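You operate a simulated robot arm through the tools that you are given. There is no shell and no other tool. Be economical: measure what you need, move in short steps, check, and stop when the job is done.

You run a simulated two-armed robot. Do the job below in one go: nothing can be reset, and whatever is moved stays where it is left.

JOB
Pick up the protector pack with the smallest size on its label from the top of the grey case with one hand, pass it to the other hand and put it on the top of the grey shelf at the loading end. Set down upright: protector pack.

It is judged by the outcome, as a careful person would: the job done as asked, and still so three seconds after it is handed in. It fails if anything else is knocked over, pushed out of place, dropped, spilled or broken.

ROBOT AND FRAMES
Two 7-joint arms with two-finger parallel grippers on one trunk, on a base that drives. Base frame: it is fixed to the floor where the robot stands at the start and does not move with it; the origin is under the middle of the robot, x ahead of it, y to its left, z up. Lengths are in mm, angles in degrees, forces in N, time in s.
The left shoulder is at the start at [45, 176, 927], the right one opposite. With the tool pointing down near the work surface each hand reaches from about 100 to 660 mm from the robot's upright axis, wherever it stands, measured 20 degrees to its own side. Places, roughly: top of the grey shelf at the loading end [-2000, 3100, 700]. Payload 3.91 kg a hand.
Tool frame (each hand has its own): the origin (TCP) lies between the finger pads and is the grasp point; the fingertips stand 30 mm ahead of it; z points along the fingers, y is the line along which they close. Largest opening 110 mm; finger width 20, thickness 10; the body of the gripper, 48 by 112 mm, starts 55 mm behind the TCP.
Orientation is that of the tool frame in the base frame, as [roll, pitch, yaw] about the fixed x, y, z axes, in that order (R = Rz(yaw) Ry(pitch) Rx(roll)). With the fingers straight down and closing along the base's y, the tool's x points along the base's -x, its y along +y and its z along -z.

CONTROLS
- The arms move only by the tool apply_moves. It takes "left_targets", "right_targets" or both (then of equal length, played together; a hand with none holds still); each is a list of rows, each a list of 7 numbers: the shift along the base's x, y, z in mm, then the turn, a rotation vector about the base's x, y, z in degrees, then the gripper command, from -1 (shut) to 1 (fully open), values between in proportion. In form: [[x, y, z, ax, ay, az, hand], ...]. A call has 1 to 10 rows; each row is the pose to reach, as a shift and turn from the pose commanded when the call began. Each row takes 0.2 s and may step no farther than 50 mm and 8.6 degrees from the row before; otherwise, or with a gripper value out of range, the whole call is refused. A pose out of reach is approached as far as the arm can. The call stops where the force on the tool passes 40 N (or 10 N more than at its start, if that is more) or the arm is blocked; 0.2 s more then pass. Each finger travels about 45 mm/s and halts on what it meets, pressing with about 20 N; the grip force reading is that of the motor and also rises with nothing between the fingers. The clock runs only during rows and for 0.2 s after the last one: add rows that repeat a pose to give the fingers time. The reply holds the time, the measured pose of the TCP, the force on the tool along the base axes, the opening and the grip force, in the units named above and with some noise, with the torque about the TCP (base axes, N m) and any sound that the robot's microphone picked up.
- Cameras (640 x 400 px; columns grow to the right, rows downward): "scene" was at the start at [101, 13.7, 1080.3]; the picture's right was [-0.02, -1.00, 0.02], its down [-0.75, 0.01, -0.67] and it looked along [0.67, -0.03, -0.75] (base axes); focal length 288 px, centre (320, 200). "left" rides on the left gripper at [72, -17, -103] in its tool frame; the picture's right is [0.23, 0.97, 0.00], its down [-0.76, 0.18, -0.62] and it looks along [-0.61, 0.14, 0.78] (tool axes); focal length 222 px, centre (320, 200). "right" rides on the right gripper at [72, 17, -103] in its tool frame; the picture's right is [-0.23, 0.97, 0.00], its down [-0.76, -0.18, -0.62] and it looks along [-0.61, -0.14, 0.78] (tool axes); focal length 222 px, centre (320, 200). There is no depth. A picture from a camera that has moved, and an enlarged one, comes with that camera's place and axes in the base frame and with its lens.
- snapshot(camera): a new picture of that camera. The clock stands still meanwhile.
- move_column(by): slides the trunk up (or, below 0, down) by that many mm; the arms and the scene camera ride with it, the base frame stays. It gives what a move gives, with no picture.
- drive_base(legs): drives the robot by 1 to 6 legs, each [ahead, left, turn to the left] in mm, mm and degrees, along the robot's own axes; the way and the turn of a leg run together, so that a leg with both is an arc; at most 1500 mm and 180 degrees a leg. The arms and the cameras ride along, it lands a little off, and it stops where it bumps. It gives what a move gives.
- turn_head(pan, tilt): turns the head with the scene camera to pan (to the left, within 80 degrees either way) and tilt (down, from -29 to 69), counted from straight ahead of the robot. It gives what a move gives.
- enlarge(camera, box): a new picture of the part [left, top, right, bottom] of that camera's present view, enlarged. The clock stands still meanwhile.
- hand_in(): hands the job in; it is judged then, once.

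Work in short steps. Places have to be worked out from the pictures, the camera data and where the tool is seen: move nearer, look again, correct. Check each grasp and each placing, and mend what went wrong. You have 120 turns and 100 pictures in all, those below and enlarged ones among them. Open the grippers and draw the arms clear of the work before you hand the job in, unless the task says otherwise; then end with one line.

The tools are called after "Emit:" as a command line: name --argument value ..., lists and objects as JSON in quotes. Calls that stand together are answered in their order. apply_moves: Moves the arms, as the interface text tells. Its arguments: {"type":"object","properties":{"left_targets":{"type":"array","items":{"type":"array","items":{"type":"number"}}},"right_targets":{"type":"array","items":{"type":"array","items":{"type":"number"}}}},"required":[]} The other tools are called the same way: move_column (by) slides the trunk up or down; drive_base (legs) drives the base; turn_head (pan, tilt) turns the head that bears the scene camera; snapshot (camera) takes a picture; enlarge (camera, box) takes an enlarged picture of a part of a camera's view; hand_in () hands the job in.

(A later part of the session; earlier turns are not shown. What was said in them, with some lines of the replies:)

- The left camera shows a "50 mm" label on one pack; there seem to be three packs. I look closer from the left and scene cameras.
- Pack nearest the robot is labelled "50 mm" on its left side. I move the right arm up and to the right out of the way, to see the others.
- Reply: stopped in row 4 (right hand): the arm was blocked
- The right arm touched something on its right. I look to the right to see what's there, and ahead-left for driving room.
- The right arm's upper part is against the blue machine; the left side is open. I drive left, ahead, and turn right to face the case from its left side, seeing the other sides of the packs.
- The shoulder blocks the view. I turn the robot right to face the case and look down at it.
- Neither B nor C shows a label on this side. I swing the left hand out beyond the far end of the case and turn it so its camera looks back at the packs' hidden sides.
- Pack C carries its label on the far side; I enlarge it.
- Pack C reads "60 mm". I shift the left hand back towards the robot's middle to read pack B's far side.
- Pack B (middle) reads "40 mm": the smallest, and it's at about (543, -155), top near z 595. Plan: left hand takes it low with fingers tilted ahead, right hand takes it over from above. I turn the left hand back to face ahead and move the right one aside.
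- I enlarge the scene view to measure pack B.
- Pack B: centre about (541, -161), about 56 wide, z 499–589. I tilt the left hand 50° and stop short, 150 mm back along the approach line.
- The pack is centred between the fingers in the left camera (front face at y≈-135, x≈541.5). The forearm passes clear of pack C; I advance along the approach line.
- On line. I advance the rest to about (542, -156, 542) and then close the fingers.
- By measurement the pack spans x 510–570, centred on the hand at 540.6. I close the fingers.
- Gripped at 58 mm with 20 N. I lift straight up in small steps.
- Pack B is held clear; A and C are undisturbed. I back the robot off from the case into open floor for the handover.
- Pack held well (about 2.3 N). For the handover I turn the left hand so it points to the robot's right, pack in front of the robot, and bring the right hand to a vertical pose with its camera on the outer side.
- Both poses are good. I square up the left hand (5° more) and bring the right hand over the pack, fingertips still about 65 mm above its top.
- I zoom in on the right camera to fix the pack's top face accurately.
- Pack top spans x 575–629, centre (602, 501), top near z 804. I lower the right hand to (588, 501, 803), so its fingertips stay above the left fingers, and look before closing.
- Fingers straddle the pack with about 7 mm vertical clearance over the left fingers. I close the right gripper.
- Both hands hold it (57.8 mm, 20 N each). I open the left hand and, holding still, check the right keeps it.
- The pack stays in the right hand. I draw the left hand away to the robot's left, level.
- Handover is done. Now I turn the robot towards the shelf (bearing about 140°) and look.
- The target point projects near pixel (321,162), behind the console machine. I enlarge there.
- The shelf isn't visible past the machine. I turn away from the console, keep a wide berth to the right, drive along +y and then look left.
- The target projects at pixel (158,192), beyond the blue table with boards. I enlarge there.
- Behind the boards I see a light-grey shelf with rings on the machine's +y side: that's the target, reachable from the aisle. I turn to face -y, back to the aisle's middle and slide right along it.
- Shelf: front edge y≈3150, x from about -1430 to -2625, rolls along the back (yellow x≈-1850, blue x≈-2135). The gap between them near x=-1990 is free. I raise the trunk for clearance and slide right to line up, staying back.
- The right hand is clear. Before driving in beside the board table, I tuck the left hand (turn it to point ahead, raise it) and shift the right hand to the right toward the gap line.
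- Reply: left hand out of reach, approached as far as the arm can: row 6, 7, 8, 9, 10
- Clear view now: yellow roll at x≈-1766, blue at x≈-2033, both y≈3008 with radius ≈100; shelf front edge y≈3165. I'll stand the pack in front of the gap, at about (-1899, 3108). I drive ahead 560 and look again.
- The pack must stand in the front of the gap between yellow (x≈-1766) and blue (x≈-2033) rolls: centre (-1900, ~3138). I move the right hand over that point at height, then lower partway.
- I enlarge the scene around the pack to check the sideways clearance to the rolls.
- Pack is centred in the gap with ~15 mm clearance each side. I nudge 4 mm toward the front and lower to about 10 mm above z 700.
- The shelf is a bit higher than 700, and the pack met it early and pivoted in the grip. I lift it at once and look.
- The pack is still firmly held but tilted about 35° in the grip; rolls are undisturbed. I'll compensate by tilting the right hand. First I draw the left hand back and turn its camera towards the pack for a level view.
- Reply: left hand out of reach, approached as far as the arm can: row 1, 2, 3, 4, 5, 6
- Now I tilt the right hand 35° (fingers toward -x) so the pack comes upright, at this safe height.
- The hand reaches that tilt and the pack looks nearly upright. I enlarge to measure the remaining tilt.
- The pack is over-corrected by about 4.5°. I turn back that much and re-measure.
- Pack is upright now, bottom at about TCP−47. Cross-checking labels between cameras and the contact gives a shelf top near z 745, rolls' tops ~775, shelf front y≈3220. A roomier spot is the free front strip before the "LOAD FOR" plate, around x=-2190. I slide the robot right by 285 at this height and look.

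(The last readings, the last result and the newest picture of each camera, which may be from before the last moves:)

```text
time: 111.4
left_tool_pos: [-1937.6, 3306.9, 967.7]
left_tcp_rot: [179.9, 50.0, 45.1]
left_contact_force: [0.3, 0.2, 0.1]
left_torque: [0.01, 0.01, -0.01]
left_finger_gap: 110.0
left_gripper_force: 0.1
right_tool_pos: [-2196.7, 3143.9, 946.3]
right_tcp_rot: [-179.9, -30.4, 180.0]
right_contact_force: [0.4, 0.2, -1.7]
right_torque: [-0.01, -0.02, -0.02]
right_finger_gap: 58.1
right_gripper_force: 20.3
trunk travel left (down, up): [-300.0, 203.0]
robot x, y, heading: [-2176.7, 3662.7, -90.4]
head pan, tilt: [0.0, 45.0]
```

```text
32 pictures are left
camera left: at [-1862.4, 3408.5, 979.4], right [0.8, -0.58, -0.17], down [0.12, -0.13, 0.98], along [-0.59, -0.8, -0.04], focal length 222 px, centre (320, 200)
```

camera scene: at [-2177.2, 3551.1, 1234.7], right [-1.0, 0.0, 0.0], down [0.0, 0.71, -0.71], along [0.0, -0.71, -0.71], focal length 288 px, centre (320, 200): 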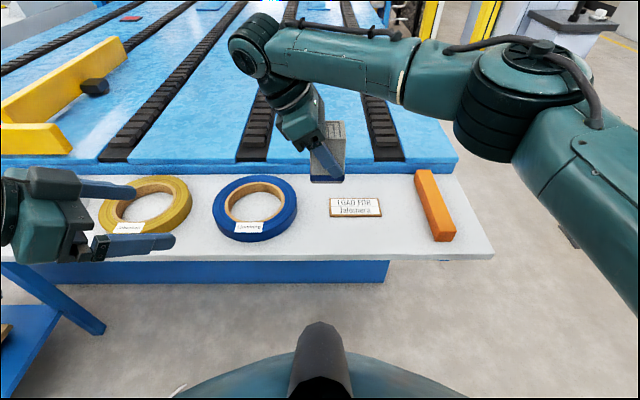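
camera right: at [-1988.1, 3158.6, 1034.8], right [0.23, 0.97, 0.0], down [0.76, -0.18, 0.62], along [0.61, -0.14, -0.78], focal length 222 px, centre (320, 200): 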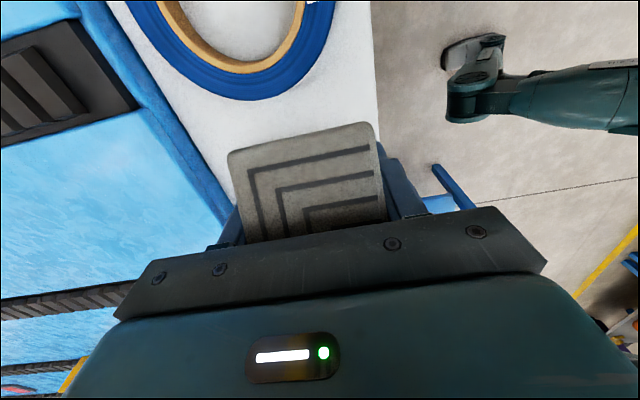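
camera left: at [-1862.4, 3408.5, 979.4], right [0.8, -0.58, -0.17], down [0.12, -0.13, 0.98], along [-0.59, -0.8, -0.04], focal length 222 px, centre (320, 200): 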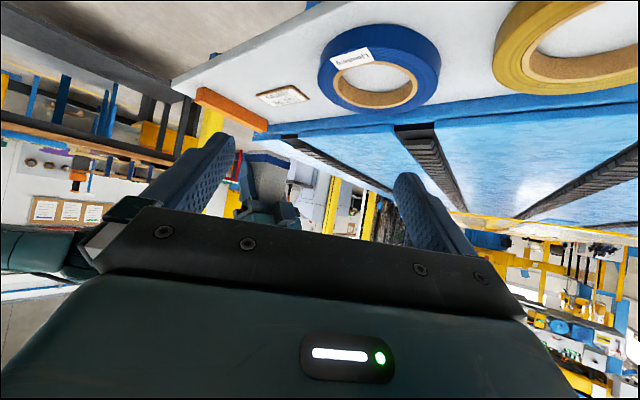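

Two-camera triangulation of the plate gives z≈739, so the shelf is at about 736; the free strip spans y 3109–3218. I move 21 mm toward the front and lower to bottom ≈ 753, then measure.

Emit:
apply_moves --right_targets '[[0, 10, -20, 0, 0, 0, -1], [0, 21, -50, 0, 0, 0, -1], [0, 21, -85, 0, 0, 0, -1], [0, 21, -115, 0, 0, 0, -1], [0, 21, -135, 0, 0, 0, -1], [0, 21, -145, 0, 0, 0, -1], [0, 21, -145, 0, 0, 0, -1]]'

Emit:
enlarge --camera "scene" --box '[250, 130, 410, 270]'

Emit:
enlarge --camera "left" --box '[170, 50, 350, 190]'

```text
time: 113.0
left_tool_pos: [-1939.1, 3307.3, 967.7]
left_tcp_rot: [179.9, 50.0, 45.2]
left_contact_force: [0.2, -0.1, -0.2]
left_torque: [0.02, -0.01, 0.0]
left_finger_gap: 109.8
left_gripper_force: 0.1
right_tool_pos: [-2195.5, 3165.0, 802.2]
right_tcp_rot: [-179.9, -30.3, -180.0]
right_contact_force: [-0.3, 0.5, -2.0]
right_torque: [-0.01, -0.04, -0.02]
right_finger_gap: 58.0
right_gripper_force: 20.4
trunk travel left (down, up): [-300.0, 203.0]
robot x, y, heading: [-2172.8, 3662.7, -90.2]
head pan, tilt: [0.0, 45.0]
```

```text
2.86 times, centred on (330, 200) of scene
camera zoom: at [-2176.8, 3551.1, 1234.7], right [-1.0, 0.0, 0.0], down [0.0, 0.71, -0.71], along [0.0, -0.71, -0.71], focal length 822 px, centre (291, 200)
```

zoom: 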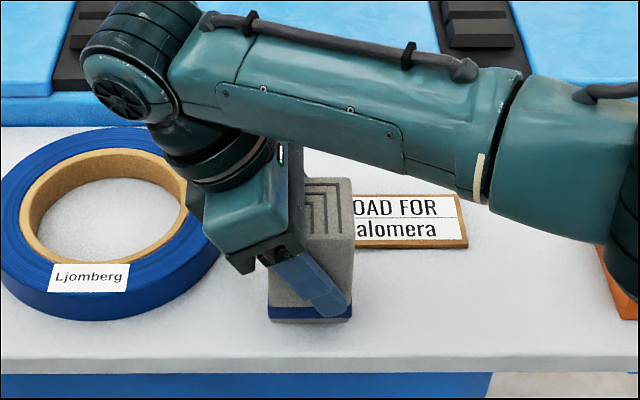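

```text
2.86 times, centred on (260, 120) of left
camera zoom: at [-1862.2, 3408.5, 979.3], right [0.8, -0.58, -0.17], down [0.12, -0.13, 0.98], along [-0.59, -0.8, -0.04], focal length 635 px, centre (491, 429)
```

zoom: 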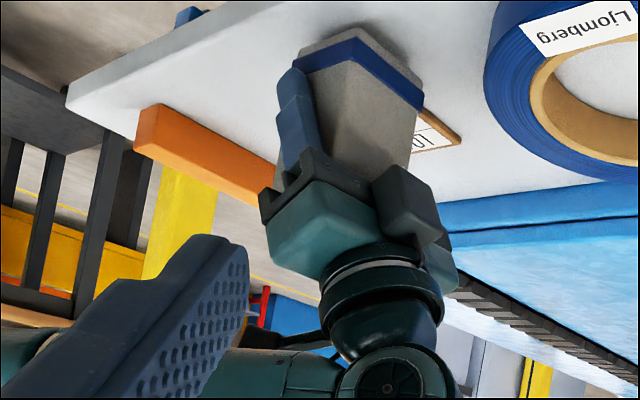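

The pack hangs over the free strip, upright and clear of the plate and roll. I lower in small steps, watching the force.

Emit:
apply_moves --right_targets '[[0, 0, -4, 0, 0, 0, -1], [0, 0, -8, 0, 0, 0, -1]]'

Emit:
apply_moves --right_targets '[[0, 0, -2, 0, 0, 0, -1], [0, 0, -3, 0, 0, 0, -1]]'

```text
time: 113.6
left_tool_pos: [-1937.2, 3307.4, 967.0]
left_tcp_rot: [179.8, 50.0, 45.2]
left_contact_force: [-0.3, -0.3, -0.7]
left_torque: [-0.02, 0.0, 0.0]
left_finger_gap: 109.9
left_gripper_force: 0.0
right_tool_pos: [-2195.1, 3163.7, 794.6]
right_tcp_rot: [-179.9, -30.4, -179.9]
right_contact_force: [-0.5, -0.7, -2.3]
right_torque: [-0.03, 0.03, 0.0]
right_finger_gap: 57.9
right_gripper_force: 20.2
trunk travel left (down, up): [-300.0, 203.0]
robot x, y, heading: [-2176.4, 3661.2, -90.4]
head pan, tilt: [0.0, 45.0]
```

```text
time: 114.2
left_tool_pos: [-1937.9, 3307.3, 967.3]
left_tcp_rot: [179.7, 49.9, 45.3]
left_contact_force: [-0.1, -0.3, 0.0]
left_torque: [0.01, 0.0, -0.02]
left_finger_gap: 110.1
left_gripper_force: 0.1
right_tool_pos: [-2194.9, 3165.6, 791.9]
right_tcp_rot: [-179.9, -30.4, 180.0]
right_contact_force: [-0.3, -0.7, -2.4]
right_torque: [0.04, -0.02, -0.02]
right_finger_gap: 57.9
right_gripper_force: 19.8
trunk travel left (down, up): [-300.0, 203.0]
robot x, y, heading: [-2174.9, 3660.4, -90.0]
head pan, tilt: [0.0, 45.0]
```

Still free (−2.4 N is the pack's weight). I keep lowering by small steps.

Emit:
apply_moves --right_targets '[[0, 0, -2, 0, 0, 0, -1], [0, 0, -3, 0, 0, 0, -1]]'

Emit:
enlarge --camera "left" --box '[235, 45, 315, 105]'

```text
time: 114.8
left_tool_pos: [-1937.4, 3308.2, 969.8]
left_tcp_rot: [179.7, 50.0, 45.2]
left_contact_force: [-0.9, 0.3, -0.1]
left_torque: [0.02, -0.01, 0.01]
left_finger_gap: 110.0
left_gripper_force: 0.1
right_tool_pos: [-2196.0, 3164.7, 791.1]
right_tcp_rot: [-179.6, -30.5, 179.8]
right_contact_force: [-3.8, 0.4, 18.3]
right_torque: [0.65, -0.38, 0.01]
right_finger_gap: 57.9
right_gripper_force: 20.3
trunk travel left (down, up): [-300.0, 203.0]
robot x, y, heading: [-2174.7, 3664.2, -90.4]
head pan, tilt: [0.0, 45.0]
```

```text
6.67 times, centred on (275, 75) of left
camera zoom: at [-1862.4, 3409.5, 980.1], right [0.8, -0.58, -0.17], down [0.12, -0.13, 0.98], along [-0.59, -0.8, -0.04], focal length 1481 px, centre (620, 1033)
```

zoom: 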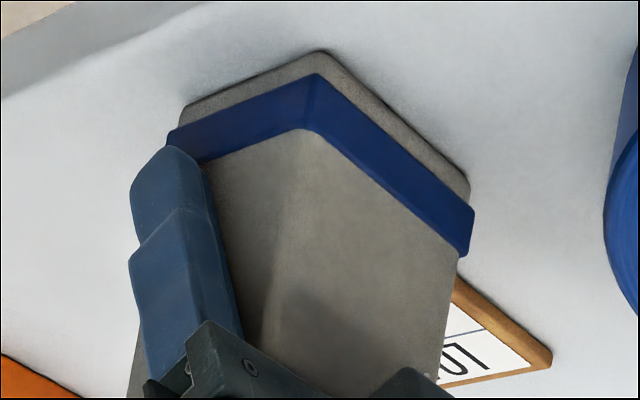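

Contact at TCP z≈791 with the pack flat on the shelf. I ease the preload by 1.5 mm, then open only partway (to ~84 mm) to stay clear of the plate.

Emit:
apply_moves --right_targets '[[0, 0, 1.5, 0, 0, 0, -1], [0, 0, 1.5, 0, 0, 0, -1]]'

Emit:
enlarge --camera "scene" --box '[280, 170, 380, 265]'

```text
time: 115.4
left_tool_pos: [-1937.8, 3307.4, 968.5]
left_tcp_rot: [179.8, 50.0, 45.3]
left_contact_force: [-0.5, 0.4, 0.8]
left_torque: [-0.03, 0.02, -0.01]
left_finger_gap: 110.2
left_gripper_force: 0.1
right_tool_pos: [-2194.7, 3163.6, 790.6]
right_tcp_rot: [-179.6, -30.5, 179.9]
right_contact_force: [-1.8, -4.0, 16.7]
right_torque: [0.32, -0.09, -0.01]
right_finger_gap: 57.5
right_gripper_force: 20.1
trunk travel left (down, up): [-300.0, 203.0]
robot x, y, heading: [-2177.3, 3660.4, -90.0]
head pan, tilt: [0.0, 45.0]
```

```text
4.21 times, centred on (330, 218) of scene
camera zoom: at [-2176.9, 3552.1, 1234.9], right [-1.0, 0.0, 0.0], down [0.0, 0.71, -0.71], along [0.0, -0.71, -0.71], focal length 1212 px, centre (278, 126)
```

zoom: 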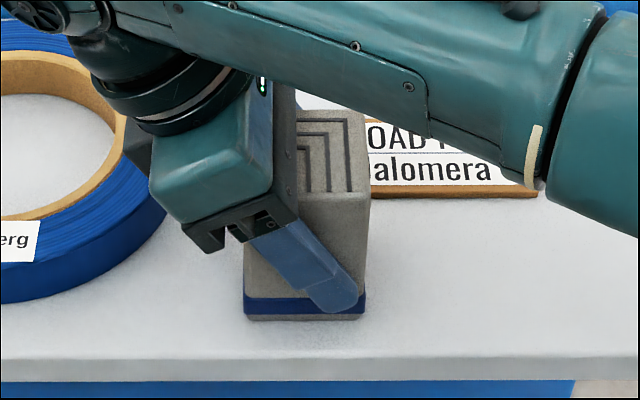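

The pack stands flat with good margin. I open partway.

Emit:
apply_moves --right_targets '[[0, 0, 1.5, 0, 0, 0, 0.2], [0, 0, 1.5, 0, 0, 0, 0.5], [0, 0, 1.5, 0, 0, 0, 0.5], [0, 0, 1.5, 0, 0, 0, 0.5]]'

Emit:
enlarge --camera "left" --box '[215, 40, 335, 130]'

Emit:
enlarge --camera "scene" --box '[280, 170, 380, 265]'

```text
time: 116.4
left_tool_pos: [-1938.3, 3308.2, 967.7]
left_tcp_rot: [179.8, 50.0, 45.2]
left_contact_force: [0.1, 0.9, -0.8]
left_torque: [-0.02, -0.04, -0.01]
left_finger_gap: 110.1
left_gripper_force: 0.1
right_tool_pos: [-2195.0, 3164.8, 791.8]
right_tcp_rot: [-179.9, -30.6, 180.0]
right_contact_force: [-0.9, 0.6, -0.4]
right_torque: [-0.04, 0.03, -0.02]
right_finger_gap: 82.3
right_gripper_force: 0.1
trunk travel left (down, up): [-300.0, 203.0]
robot x, y, heading: [-2173.5, 3661.7, -90.2]
head pan, tilt: [0.0, 45.0]
```

```text
4.44 times, centred on (275, 85) of left
camera zoom: at [-1862.2, 3408.6, 979.3], right [0.8, -0.58, -0.17], down [0.12, -0.13, 0.98], along [-0.59, -0.8, -0.04], focal length 987 px, centre (520, 711)
```

zoom: 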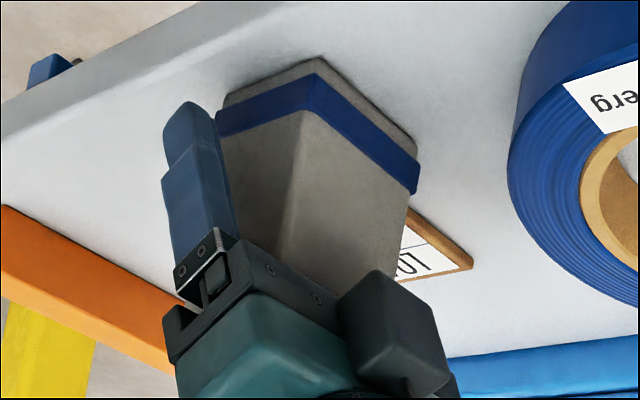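

```text
4.21 times, centred on (330, 218) of scene
camera zoom: at [-2176.9, 3551.3, 1234.7], right [-1.0, 0.0, 0.0], down [0.0, 0.71, -0.71], along [0.0, -0.71, -0.71], focal length 1212 px, centre (278, 126)
```

zoom: 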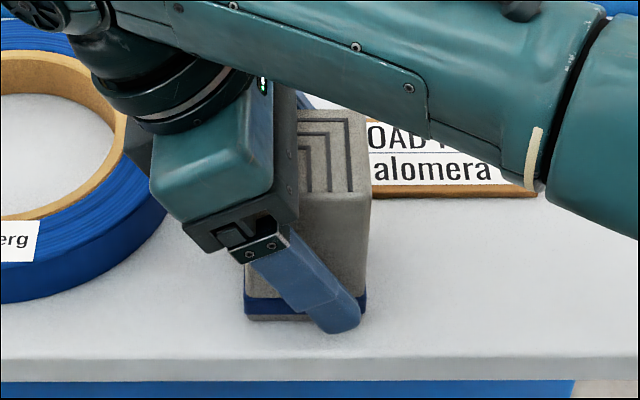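

Released; the pack stands upright. I withdraw the right hand back along its axis, then straight up.

Emit:
apply_moves --right_targets '[[8, 0, 13, 0, 0, 0, 0.5], [20, 0, 34, 0, 0, 0, 0.5], [35, 0, 60, 0, 0, 0, 0.5], [50, 0, 86, 0, 0, 0, 0.5], [60, 0, 120, 0, 0, 0, 0.5], [60, 0, 160, 0, 0, 0, 0.7], [60, 0, 200, 0, 0, 0, 1], [60, 0, 200, 0, 0, 0, 1]]'

Emit:
snapshot --camera "scene"

```text
time: 118.2
left_tool_pos: [-1938.1, 3307.5, 967.9]
left_tcp_rot: [179.9, 50.0, 45.2]
left_contact_force: [-0.1, -0.5, 0.0]
left_torque: [-0.01, -0.01, -0.02]
left_finger_gap: 109.8
left_gripper_force: 0.1
right_tool_pos: [-2134.8, 3164.2, 991.6]
right_tcp_rot: [-179.8, -30.3, -180.0]
right_contact_force: [0.0, -0.1, 0.2]
right_torque: [0.01, 0.0, 0.04]
right_finger_gap: 109.9
right_gripper_force: 0.0
trunk travel left (down, up): [-300.0, 203.0]
robot x, y, heading: [-2179.9, 3664.9, -90.2]
head pan, tilt: [0.0, 45.0]
```

```text
25 pictures are left
camera scene: at [-2176.8, 3551.2, 1234.7], right [-1.0, 0.0, 0.0], down [0.0, 0.71, -0.71], along [0.0, -0.71, -0.71], focal length 288 px, centre (320, 200)
```

scene: 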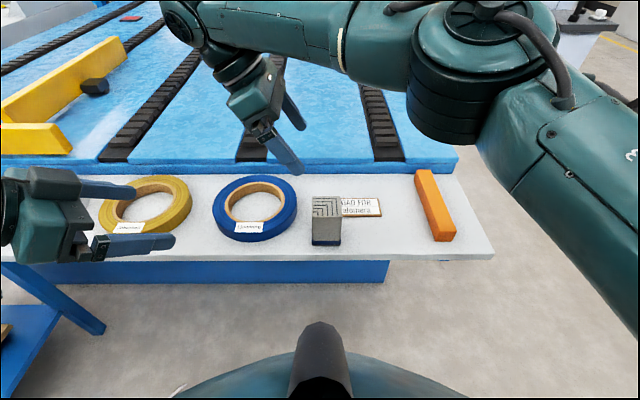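

The pack stands upright on the shelf, nothing else moved. I back the robot off so the arms are clear, and take a last look.

Emit:
drive_base --legs '[[-350, 0, 0]]'

Emit:
snapshot --camera "scene"

```text
time: 120.5
left_tool_pos: [-1936.3, 3655.7, 968.2]
left_tcp_rot: [180.0, 50.1, 45.1]
left_contact_force: [0.1, -0.3, 0.4]
left_torque: [0.02, 0.01, -0.01]
left_finger_gap: 109.8
left_gripper_force: 0.0
right_tool_pos: [-2133.8, 3513.3, 990.0]
right_tcp_rot: [-179.9, -30.4, 179.9]
right_contact_force: [-0.2, 0.3, -0.3]
right_torque: [0.03, -0.02, 0.03]
right_finger_gap: 109.8
right_gripper_force: 0.0
trunk travel left (down, up): [-300.0, 203.0]
robot x, y, heading: [-2174.7, 4007.8, -90.1]
head pan, tilt: [0.0, 45.0]
```

```text
24 pictures are left
camera scene: at [-2175.3, 3900.1, 1234.8], right [-1.0, 0.01, 0.0], down [0.0, 0.71, -0.71], along [0.0, -0.71, -0.71], focal length 288 px, centre (320, 200)
```

scene: 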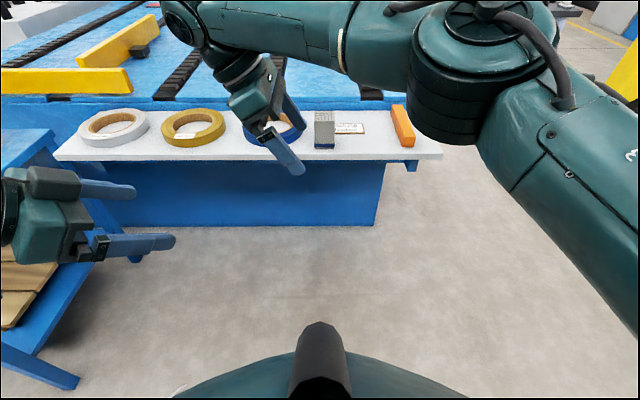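

The pack stands upright on the grey shelf, and both grippers are open and clear. I hand in.

Emit:
hand_in

```text
The job is handed in.
```

The 40 mm protector pack, the smallest of the three, was picked up with the left hand, passed to the right, and now stands upright on the grey shelf at the loading end. It tilted in the grip on a first try at setting it down, so I straightened it and used a clearer spot in front of the "LOAD FOR" plate. I saw nothing else moved.
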